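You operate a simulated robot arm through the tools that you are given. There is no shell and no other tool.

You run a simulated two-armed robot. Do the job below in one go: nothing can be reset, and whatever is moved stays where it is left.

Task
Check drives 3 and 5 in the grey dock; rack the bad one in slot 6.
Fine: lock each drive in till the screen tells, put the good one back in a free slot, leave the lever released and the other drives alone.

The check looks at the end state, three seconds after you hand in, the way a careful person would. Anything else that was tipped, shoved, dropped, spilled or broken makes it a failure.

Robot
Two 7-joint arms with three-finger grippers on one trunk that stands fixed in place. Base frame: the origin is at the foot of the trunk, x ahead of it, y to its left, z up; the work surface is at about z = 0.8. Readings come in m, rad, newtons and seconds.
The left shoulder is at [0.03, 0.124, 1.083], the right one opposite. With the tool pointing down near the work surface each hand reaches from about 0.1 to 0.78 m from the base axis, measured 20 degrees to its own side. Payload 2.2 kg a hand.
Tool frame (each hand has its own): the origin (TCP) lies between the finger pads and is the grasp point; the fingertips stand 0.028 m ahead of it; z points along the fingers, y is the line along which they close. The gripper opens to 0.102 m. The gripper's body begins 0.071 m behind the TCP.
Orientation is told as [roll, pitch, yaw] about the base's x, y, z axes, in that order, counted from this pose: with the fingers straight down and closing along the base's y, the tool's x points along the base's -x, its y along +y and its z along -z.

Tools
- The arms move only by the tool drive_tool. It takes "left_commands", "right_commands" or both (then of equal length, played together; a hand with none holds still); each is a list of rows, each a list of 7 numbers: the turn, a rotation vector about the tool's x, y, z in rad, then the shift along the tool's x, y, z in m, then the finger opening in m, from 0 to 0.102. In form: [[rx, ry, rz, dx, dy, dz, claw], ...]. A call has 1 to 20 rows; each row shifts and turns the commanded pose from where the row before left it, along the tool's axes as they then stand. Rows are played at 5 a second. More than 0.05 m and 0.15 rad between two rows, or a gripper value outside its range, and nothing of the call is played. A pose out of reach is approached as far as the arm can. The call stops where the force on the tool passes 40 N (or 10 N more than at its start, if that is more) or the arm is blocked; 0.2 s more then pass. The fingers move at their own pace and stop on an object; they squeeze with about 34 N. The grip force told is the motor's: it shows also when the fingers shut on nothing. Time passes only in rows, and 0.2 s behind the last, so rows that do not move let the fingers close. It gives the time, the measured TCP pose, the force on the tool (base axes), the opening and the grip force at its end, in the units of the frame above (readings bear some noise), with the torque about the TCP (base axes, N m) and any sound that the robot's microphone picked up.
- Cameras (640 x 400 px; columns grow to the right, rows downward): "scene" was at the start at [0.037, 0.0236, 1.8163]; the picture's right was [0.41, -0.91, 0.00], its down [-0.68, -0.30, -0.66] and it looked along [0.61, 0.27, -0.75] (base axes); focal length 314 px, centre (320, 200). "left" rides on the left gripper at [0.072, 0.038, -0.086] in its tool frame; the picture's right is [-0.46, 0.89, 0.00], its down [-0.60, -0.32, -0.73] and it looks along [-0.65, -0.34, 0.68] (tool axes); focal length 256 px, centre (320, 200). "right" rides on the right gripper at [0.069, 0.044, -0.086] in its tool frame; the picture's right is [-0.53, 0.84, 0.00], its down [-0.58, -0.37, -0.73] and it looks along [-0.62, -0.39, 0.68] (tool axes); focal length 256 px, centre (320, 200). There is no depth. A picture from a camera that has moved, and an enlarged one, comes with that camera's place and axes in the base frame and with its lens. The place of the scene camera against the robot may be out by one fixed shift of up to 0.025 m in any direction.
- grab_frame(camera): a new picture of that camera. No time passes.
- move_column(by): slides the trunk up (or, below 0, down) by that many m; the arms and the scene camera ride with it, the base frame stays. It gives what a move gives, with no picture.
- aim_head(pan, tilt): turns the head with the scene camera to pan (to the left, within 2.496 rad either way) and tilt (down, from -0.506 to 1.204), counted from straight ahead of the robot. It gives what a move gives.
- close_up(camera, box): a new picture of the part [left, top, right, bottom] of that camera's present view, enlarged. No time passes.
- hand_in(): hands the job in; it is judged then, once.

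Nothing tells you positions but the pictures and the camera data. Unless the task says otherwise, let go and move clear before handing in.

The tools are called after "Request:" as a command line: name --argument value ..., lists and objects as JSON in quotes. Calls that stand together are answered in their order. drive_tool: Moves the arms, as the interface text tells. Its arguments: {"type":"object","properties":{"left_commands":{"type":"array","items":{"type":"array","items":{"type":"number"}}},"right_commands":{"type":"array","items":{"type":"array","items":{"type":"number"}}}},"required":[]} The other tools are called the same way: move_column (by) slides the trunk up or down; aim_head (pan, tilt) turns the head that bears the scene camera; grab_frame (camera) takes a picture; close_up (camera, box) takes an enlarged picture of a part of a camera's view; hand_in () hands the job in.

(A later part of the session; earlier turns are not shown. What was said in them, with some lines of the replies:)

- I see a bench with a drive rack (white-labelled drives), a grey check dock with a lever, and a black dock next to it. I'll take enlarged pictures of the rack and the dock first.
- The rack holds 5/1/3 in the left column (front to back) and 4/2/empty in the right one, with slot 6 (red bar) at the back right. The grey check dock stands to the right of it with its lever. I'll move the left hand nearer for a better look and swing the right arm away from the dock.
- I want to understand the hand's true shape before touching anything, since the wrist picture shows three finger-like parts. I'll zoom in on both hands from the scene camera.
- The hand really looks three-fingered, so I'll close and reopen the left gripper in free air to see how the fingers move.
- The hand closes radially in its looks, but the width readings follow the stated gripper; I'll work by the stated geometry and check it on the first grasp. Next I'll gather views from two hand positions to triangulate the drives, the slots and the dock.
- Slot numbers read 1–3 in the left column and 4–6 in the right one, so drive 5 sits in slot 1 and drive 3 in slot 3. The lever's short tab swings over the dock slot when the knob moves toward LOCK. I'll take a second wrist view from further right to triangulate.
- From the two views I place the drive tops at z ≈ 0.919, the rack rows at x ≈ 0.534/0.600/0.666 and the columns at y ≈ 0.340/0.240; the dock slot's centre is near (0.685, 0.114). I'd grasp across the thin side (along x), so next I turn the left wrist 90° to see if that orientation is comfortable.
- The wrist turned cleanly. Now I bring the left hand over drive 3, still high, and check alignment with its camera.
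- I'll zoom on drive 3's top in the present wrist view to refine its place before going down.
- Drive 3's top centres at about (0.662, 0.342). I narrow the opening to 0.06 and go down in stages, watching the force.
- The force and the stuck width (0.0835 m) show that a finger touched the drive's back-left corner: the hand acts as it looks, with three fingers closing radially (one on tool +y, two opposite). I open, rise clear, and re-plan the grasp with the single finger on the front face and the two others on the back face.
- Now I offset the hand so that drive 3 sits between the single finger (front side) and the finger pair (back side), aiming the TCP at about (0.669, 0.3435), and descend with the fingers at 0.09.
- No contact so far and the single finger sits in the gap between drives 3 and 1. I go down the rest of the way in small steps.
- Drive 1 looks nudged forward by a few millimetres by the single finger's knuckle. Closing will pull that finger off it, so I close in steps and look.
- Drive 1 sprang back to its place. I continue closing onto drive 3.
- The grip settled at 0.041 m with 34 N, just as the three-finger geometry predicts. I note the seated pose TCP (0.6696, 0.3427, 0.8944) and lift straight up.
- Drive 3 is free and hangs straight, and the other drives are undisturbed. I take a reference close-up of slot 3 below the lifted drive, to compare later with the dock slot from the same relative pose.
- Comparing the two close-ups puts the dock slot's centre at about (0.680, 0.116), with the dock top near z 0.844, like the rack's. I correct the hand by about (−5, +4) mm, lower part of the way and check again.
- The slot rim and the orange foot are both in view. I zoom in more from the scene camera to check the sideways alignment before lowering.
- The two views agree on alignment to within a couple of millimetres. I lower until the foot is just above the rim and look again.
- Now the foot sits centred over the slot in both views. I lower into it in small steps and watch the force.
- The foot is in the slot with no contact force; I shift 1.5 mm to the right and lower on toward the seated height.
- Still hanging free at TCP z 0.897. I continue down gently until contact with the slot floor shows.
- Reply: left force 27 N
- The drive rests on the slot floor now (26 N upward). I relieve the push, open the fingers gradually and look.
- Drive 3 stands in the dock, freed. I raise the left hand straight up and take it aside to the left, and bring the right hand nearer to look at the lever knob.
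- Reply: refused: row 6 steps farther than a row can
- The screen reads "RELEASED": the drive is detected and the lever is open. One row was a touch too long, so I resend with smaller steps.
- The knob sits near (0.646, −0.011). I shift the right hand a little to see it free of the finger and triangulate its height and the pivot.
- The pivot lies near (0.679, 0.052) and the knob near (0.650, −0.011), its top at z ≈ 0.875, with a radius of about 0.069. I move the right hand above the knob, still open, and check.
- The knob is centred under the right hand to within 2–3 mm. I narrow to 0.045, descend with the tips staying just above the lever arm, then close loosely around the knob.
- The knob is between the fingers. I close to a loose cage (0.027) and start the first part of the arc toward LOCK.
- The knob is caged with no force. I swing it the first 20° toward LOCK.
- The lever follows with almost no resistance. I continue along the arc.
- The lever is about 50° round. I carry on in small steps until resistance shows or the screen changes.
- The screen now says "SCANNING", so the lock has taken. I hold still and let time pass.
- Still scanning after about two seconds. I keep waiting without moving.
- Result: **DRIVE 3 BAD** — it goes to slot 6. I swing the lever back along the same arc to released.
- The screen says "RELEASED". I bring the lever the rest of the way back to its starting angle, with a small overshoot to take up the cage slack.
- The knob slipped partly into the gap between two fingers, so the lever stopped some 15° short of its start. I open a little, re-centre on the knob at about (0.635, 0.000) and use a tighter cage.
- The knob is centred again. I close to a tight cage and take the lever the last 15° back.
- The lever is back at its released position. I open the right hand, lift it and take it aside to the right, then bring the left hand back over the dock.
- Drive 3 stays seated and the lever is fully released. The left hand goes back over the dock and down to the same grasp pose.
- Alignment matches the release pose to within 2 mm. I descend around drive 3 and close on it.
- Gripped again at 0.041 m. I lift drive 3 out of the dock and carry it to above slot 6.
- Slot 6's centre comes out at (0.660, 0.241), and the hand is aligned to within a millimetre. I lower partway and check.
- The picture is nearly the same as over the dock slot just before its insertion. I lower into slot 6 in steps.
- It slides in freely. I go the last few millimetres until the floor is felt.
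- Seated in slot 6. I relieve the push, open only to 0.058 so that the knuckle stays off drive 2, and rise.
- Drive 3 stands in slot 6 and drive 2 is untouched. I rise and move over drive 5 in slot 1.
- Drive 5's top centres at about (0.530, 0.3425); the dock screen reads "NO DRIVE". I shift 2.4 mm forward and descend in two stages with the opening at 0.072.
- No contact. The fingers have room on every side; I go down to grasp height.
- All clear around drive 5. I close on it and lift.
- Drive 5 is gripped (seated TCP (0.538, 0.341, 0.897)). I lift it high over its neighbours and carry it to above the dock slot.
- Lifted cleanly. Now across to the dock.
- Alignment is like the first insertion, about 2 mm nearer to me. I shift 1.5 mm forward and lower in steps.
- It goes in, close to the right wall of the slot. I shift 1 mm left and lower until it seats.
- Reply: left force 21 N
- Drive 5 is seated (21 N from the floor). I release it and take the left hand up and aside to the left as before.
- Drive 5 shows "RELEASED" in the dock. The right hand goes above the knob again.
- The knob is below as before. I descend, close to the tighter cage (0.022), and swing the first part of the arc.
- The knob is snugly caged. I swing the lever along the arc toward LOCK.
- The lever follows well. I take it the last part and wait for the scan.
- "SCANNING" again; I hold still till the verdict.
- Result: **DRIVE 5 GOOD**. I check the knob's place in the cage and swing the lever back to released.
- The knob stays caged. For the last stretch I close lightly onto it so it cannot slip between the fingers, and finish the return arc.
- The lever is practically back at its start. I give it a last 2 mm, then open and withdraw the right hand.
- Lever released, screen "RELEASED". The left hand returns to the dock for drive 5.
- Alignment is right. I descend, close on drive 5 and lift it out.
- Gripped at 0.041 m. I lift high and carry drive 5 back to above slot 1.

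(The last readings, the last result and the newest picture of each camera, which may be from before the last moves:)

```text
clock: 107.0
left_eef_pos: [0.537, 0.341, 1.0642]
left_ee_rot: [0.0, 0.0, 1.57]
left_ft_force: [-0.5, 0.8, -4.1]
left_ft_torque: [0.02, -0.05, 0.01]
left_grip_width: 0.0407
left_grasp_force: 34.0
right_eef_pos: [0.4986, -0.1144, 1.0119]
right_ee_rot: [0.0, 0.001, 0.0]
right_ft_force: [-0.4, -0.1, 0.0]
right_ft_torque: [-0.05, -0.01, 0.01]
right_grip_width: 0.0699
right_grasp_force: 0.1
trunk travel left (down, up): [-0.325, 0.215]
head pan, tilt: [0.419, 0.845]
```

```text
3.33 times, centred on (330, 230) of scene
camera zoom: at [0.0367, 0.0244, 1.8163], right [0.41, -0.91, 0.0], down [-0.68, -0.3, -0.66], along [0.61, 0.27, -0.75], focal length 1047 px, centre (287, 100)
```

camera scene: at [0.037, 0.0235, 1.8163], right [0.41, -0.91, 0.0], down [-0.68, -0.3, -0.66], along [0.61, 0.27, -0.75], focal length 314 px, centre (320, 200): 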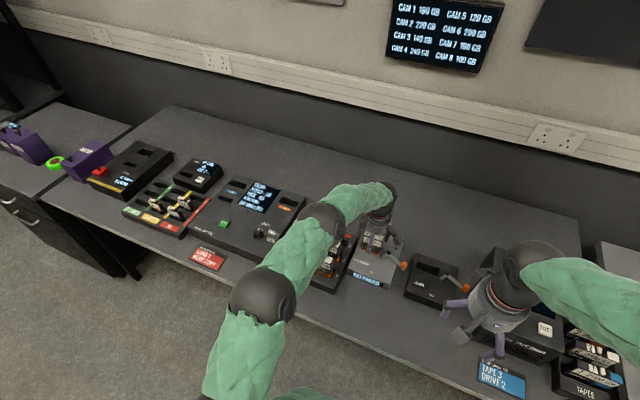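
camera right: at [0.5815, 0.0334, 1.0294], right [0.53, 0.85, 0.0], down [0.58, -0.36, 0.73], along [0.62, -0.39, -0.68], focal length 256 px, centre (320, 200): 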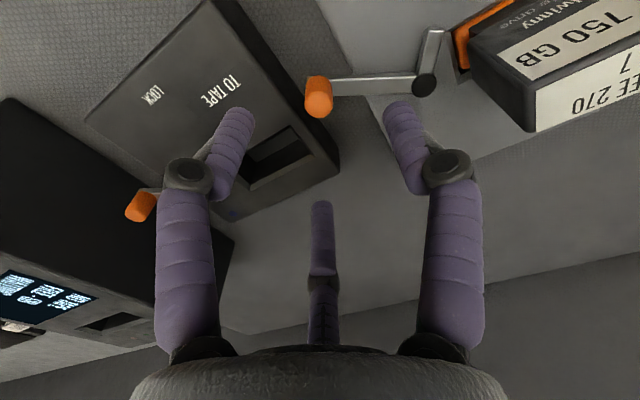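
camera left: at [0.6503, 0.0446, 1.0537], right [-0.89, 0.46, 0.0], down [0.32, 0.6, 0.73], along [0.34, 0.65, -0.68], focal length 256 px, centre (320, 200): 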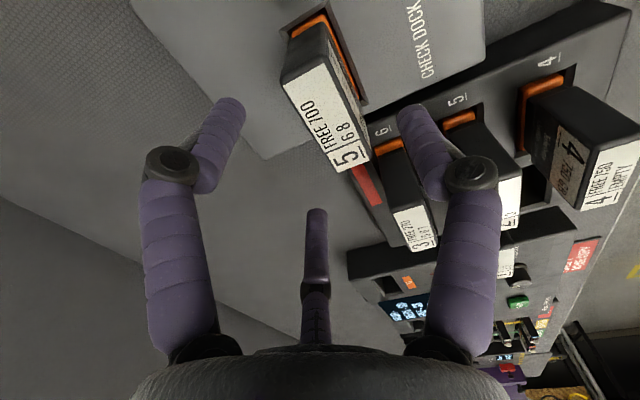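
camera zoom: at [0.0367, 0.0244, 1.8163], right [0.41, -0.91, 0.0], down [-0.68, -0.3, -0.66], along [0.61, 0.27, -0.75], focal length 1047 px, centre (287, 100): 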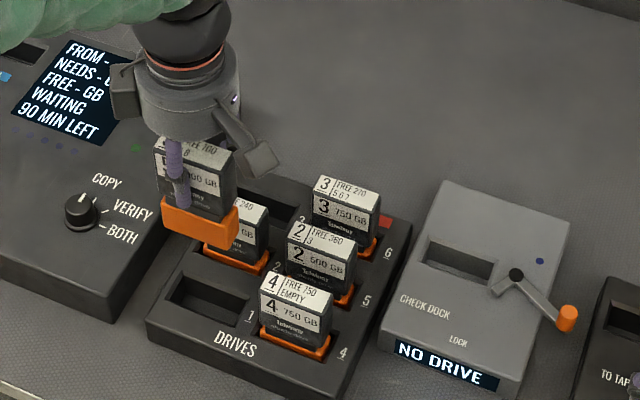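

Slot 1's centre measures (0.530, 0.341); the hand is right over it. I lower partway and check.

Request:
drive_tool --left_commands '[[0, 0, 0, 0, 0, 0.03, 0.034], [0, 0, 0, 0, 0, 0.03, 0.034], [0, 0, 0, 0, 0, 0.03, 0.034], [0, 0, 0, 0, 0, 0.03, 0.034], [0, 0, 0, 0, 0, 0, 0.034], [0, 0, 0, 0, 0, 0, 0.034]]'

Request:
close_up --camera "left" --box '[240, 10, 400, 110]'

Request:
close_up --camera "scene" --box '[270, 220, 350, 280]'

```text
clock: 108.4
left_eef_pos: [0.5391, 0.34, 0.9423]
left_ee_rot: [-0.002, 0.0, 1.571]
left_ft_force: [-0.5, 0.0, -3.3]
left_ft_torque: [0.0, 0.01, 0.01]
left_grip_width: 0.0405
left_grasp_force: 33.7
right_eef_pos: [0.4989, -0.1143, 1.0114]
right_ee_rot: [-0.001, -0.001, 0.0]
right_ft_force: [0.2, -0.5, 0.1]
right_ft_torque: [0.0, 0.02, -0.02]
right_grip_width: 0.07
right_grasp_force: 0.0
trunk travel left (down, up): [-0.325, 0.215]
head pan, tilt: [0.419, 0.845]
```

```text
4.00 times, centred on (320, 60) of left
camera zoom: at [0.5003, 0.2687, 1.0291], right [-0.89, 0.46, 0.0], down [0.32, 0.6, 0.73], along [0.34, 0.65, -0.68], focal length 1024 px, centre (320, 760)
```

zoom: 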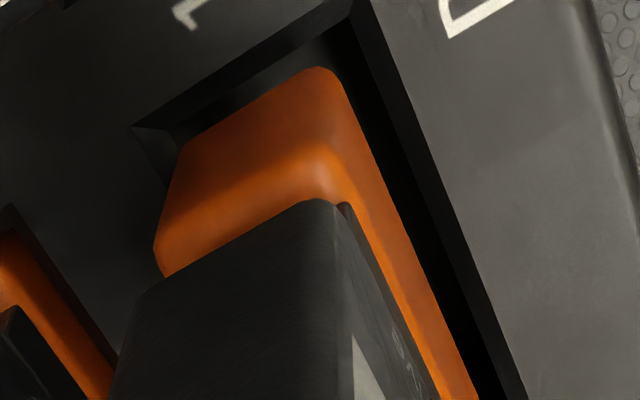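

```text
6.67 times, centred on (310, 250) of scene
camera zoom: at [0.0377, 0.024, 1.8162], right [0.41, -0.91, 0.0], down [-0.68, -0.3, -0.66], along [0.61, 0.27, -0.75], focal length 2095 px, centre (387, -133)
```

zoom: 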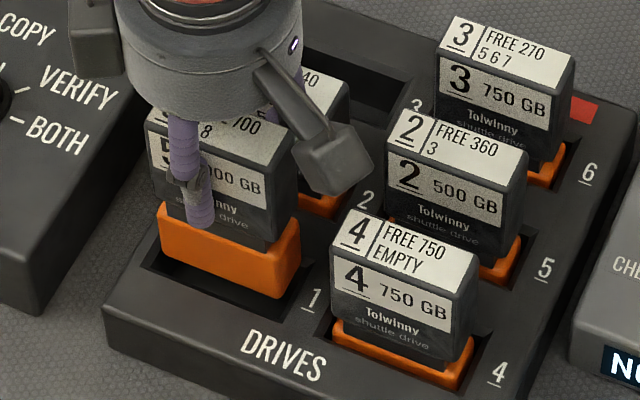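

The drive is about 2 mm too far back over the slot. I correct that and lower in steps.

Request:
drive_tool --left_commands '[[0, 0, 0, 0, 0.002, 0.006, 0.034], [0, 0, 0, 0, 0, 0.007, 0.034], [0, 0, 0, 0, 0, 0.007, 0.034], [0, 0, 0, 0, 0, 0, 0.034]]'

Request:
close_up --camera "left" --box '[240, 10, 400, 110]'

Request:
close_up --camera "scene" --box '[270, 220, 350, 280]'

```text
clock: 109.4
left_eef_pos: [0.5352, 0.341, 0.9234]
left_ee_rot: [0.001, 0.001, 1.57]
left_ft_force: [0.3, 1.0, -3.4]
left_ft_torque: [-0.01, -0.01, 0.01]
left_grip_width: 0.0407
left_grasp_force: 33.5
right_eef_pos: [0.5002, -0.1147, 1.012]
right_ee_rot: [-0.001, -0.001, 0.003]
right_ft_force: [-1.1, 0.5, 0.3]
right_ft_torque: [-0.04, 0.01, 0.04]
right_grip_width: 0.0701
right_grasp_force: 0.1
trunk travel left (down, up): [-0.325, 0.215]
head pan, tilt: [0.419, 0.845]
```

```text
4.00 times, centred on (320, 60) of left
camera zoom: at [0.4978, 0.2691, 1.0092], right [-0.89, 0.46, 0.0], down [0.32, 0.6, 0.73], along [0.34, 0.65, -0.68], focal length 1024 px, centre (320, 760)
```

zoom: 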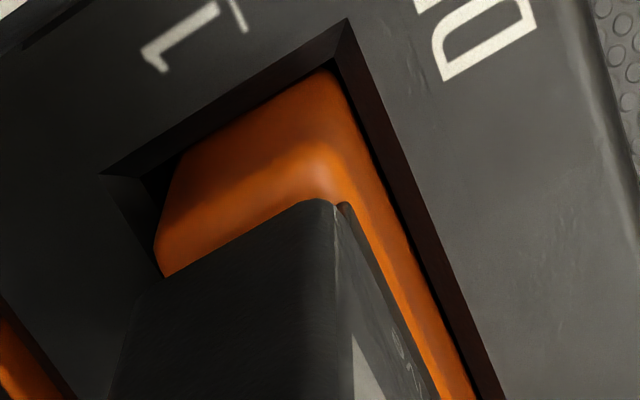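

```text
6.67 times, centred on (310, 250) of scene
camera zoom: at [0.0372, 0.0237, 1.8163], right [0.41, -0.91, 0.0], down [-0.68, -0.3, -0.66], along [0.61, 0.27, -0.75], focal length 2095 px, centre (387, -133)
```

zoom: 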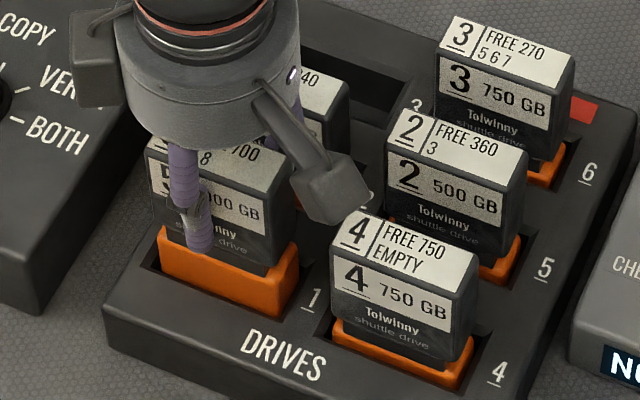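

It is in the slot with only light touch. I continue to the seat.

Request:
drive_tool --left_commands '[[0, 0, 0, 0, -0.0008, 0.006, 0.034], [0, 0, 0, 0, 0, 0.006, 0.034], [0, 0, 0, 0, 0, 0.006, 0.034], [0, 0, 0, 0, 0, 0.004, 0.034], [0, 0, 0, 0, 0, 0, 0.034]]'

Request:
close_up --camera "left" --box '[240, 10, 400, 110]'

```text
clock: 110.6
left_eef_pos: [0.536, 0.3402, 0.8999]
left_ee_rot: [0.0, 0.002, 1.572]
left_ft_force: [-0.2, -0.2, -3.4]
left_ft_torque: [0.03, -0.03, 0.0]
left_grip_width: 0.0406
left_grasp_force: 33.8
right_eef_pos: [0.4991, -0.1149, 1.0114]
right_ee_rot: [0.0, 0.0, 0.001]
right_ft_force: [-0.4, -1.0, 0.2]
right_ft_torque: [0.01, 0.0, 0.0]
right_grip_width: 0.0699
right_grasp_force: 0.0
trunk travel left (down, up): [-0.325, 0.215]
head pan, tilt: [0.419, 0.845]
```

```text
4.00 times, centred on (320, 60) of left
camera zoom: at [0.4987, 0.2692, 0.9873], right [-0.89, 0.46, 0.0], down [0.32, 0.6, 0.73], along [0.34, 0.65, -0.68], focal length 1024 px, centre (320, 760)
```

zoom: 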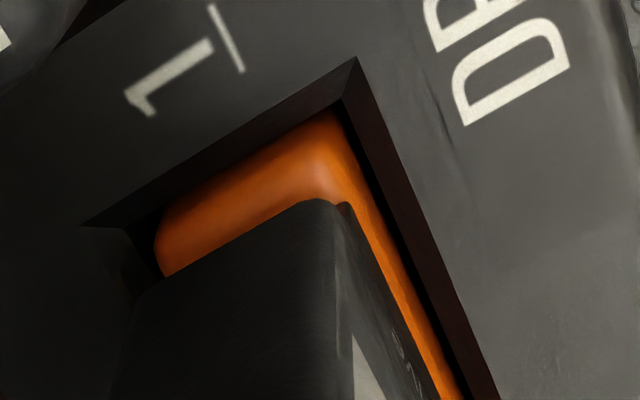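

Request:
drive_tool --left_commands '[[0, 0, 0, 0, 0, 0.002, 0.034], [0, 0, 0, 0, 0, 0.002, 0.034], [0, 0, 0, 0, 0, 0.001, 0.034], [0, 0, 0, 0, 0, 0, 0.034]]'

```text
clock: 111.6
left_eef_pos: [0.5364, 0.3413, 0.8974]
left_ee_rot: [-0.002, 0.001, 1.571]
left_ft_force: [-0.4, -0.7, 5.8]
left_ft_torque: [-0.25, -0.01, -0.03]
left_grip_width: 0.0407
left_grasp_force: 34.1
right_eef_pos: [0.498, -0.1141, 1.0116]
right_ee_rot: [0.001, 0.001, 0.002]
right_ft_force: [0.6, 0.1, -0.6]
right_ft_torque: [-0.01, -0.01, 0.01]
right_grip_width: 0.0701
right_grasp_force: 0.0
trunk travel left (down, up): [-0.325, 0.215]
head pan, tilt: [0.419, 0.845]
```

The floor is just felt. One more small press to be sure it is seated, then I release, opening only to 0.07, and rise.

Request:
drive_tool --left_commands '[[0, 0, 0, 0, 0, 0.0015, 0.034], [0, 0, 0, 0, 0, 0, 0.034], [0, 0, 0, 0, 0, -0.0035, 0.034], [0, 0, 0, 0, 0, 0, 0.046], [0, 0, 0, 0, 0, 0, 0.054], [0, 0, 0, 0, 0, 0, 0.062], [0, 0, 0, 0, 0, 0, 0.07], [0, 0, 0, 0, 0, 0, 0.07]]'

Request:
grab_frame --camera "left"

Request:
close_up --camera "scene" --box '[270, 220, 350, 280]'

```text
clock: 113.4
left_eef_pos: [0.5363, 0.3402, 0.8986]
left_ee_rot: [0.0, 0.0, 1.571]
left_ft_force: [0.7, -0.5, -1.5]
left_ft_torque: [-0.02, -0.02, -0.02]
left_grip_width: 0.0699
left_grasp_force: 0.1
right_eef_pos: [0.4983, -0.1152, 1.011]
right_ee_rot: [0.001, -0.001, 0.001]
right_ft_force: [-0.3, -0.2, -0.2]
right_ft_torque: [-0.01, 0.0, -0.04]
right_grip_width: 0.0702
right_grasp_force: 0.0
trunk travel left (down, up): [-0.325, 0.215]
head pan, tilt: [0.419, 0.845]
```

```text
taken
camera left: at [0.4987, 0.2697, 0.9847], right [-0.89, 0.46, 0.0], down [0.32, 0.6, 0.73], along [0.34, 0.65, -0.68], focal length 256 px, centre (320, 200)
```

left: 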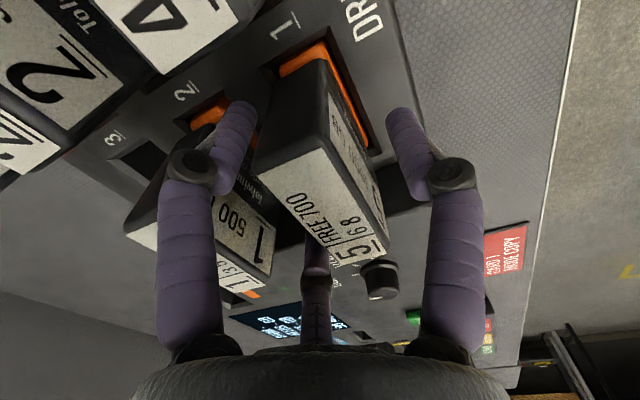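

```text
6.67 times, centred on (310, 250) of scene
camera zoom: at [0.0369, 0.0236, 1.8163], right [0.41, -0.91, 0.0], down [-0.68, -0.3, -0.66], along [0.61, 0.27, -0.75], focal length 2095 px, centre (387, -133)
```

zoom: 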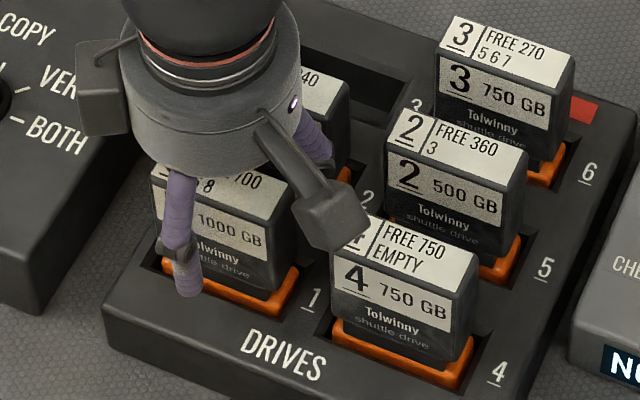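

Drive 5 stands released in slot 1. I raise the left hand and bring both hands clear.

Request:
drive_tool --left_commands '[[0, 0, 0, 0, 0, -0.015, 0.07], [0, 0, 0, 0, 0, -0.025, 0.07], [0, 0, 0, 0, 0, -0.04, 0.07], [0, 0, 0, 0, 0, -0.04, 0.07], [0, 0, 0, 0, 0, -0.04, 0.08], [0, 0, 0, -0.02, 0.04, -0.02, 0.08], [0, 0, 0, -0.02, 0.04, -0.02, 0.08], [0, 0, 0, -0.02, 0.04, -0.02, 0.08], [0, 0, 0, 0, 0, 0, 0.08]]' --right_commands '[[0, 0, 0, 0, 0, 0, 0.07], [0, 0, 0, 0, 0, 0, 0.07], [0, 0, 0, 0, 0, 0, 0.07], [0, 0, 0, 0, 0, -0.03, 0.07], [0, 0, 0, 0, 0, -0.04, 0.07], [0, 0, 0, 0.035, -0.02, -0.02, 0.07], [0, 0, 0, 0.035, -0.02, -0.02, 0.07], [0, 0, 0, 0.035, -0.02, -0.02, 0.07], [0, 0, 0, 0, 0, 0, 0.07]]'

Request:
grab_frame --camera "scene"

Request:
close_up --camera "scene" --box '[270, 190, 430, 290]'

Request:
close_up --camera "scene" --box '[275, 205, 355, 285]'

```text
clock: 115.4
left_eef_pos: [0.4193, 0.4014, 1.1182]
left_ee_rot: [0.004, 0.0, 1.572]
left_ft_force: [0.9, 1.1, 0.6]
left_ft_torque: [0.0, 0.02, 0.03]
left_grip_width: 0.08
left_grasp_force: 0.0
right_eef_pos: [0.3962, -0.1761, 1.1394]
right_ee_rot: [0.001, 0.003, 0.003]
right_ft_force: [0.5, 0.0, -0.2]
right_ft_torque: [0.01, 0.04, 0.01]
right_grip_width: 0.0699
right_grasp_force: 0.0
trunk travel left (down, up): [-0.325, 0.215]
head pan, tilt: [0.419, 0.845]
```

```text
taken
camera scene: at [0.0404, 0.024, 1.8161], right [0.41, -0.91, 0.0], down [-0.68, -0.3, -0.66], along [0.6, 0.27, -0.75], focal length 314 px, centre (320, 200)
```

scene: 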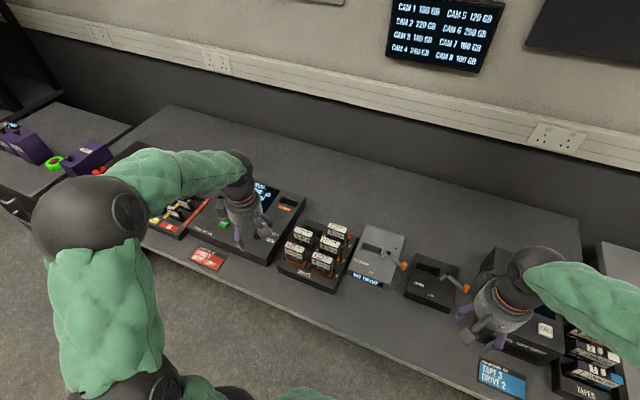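

```text
4.00 times, centred on (350, 240) of scene
camera zoom: at [0.0404, 0.024, 1.8161], right [0.41, -0.91, 0.0], down [-0.68, -0.3, -0.66], along [0.6, 0.27, -0.75], focal length 1257 px, centre (200, 40)
```

zoom: 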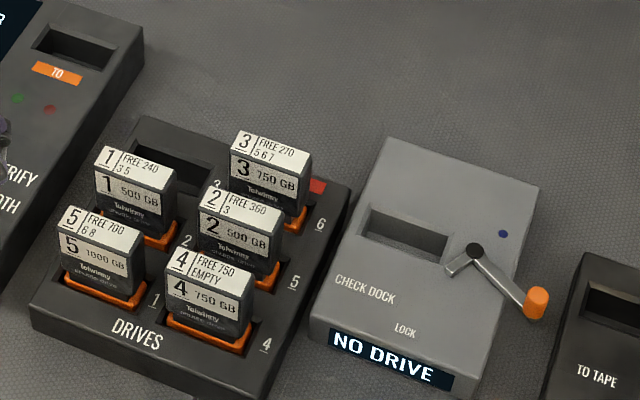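

```text
5.00 times, centred on (315, 245) of scene
camera zoom: at [0.0404, 0.024, 1.8161], right [0.41, -0.91, 0.0], down [-0.68, -0.3, -0.66], along [0.6, 0.27, -0.75], focal length 1571 px, centre (345, -25)
```

zoom: 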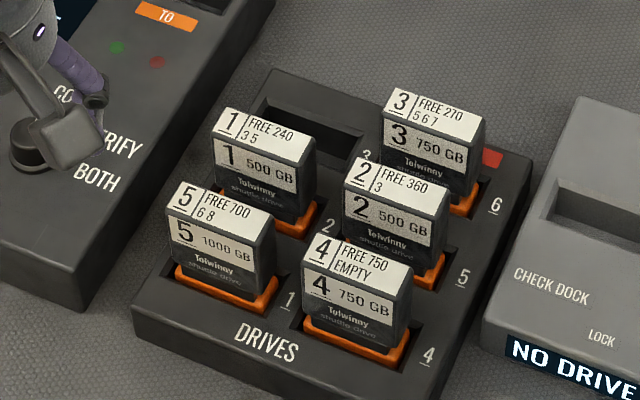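

Drive 3 (bad) stands in slot 6 and drive 5 (good) is back in slot 1. Drives 1, 2 and 4 are in their places. The dock is empty ("NO DRIVE") with its lever released, and both hands are clear, so I hand in.

Request:
hand_in

```text
The job is handed in.
```

I checked both drives in the grey dock. Drive 3 came up **DRIVE BAD** and is now in slot 6. Drive 5 came up **DRIVE GOOD** and is back in slot 1.

Before I handed in, the pictures showed:
- **Dock:** the lever is released and the screen reads "NO DRIVE".
- **Other drives:** 1, 2 and 4 are still in their slots.
- **Hands:** both are empty and clear of the bench.

While I was gripping drive 3, a finger of the left hand pushed the top of drive 1 forward about 6 mm. It sprang back once I closed the grip, and it looks unmoved in the final pictures.

The grippers also didn't match the description. They have three fingers that close towards the middle, not two parallel ones. On my first try for drive 3 a finger pressed on its corner, so I backed off and changed the grip for all the later moves.
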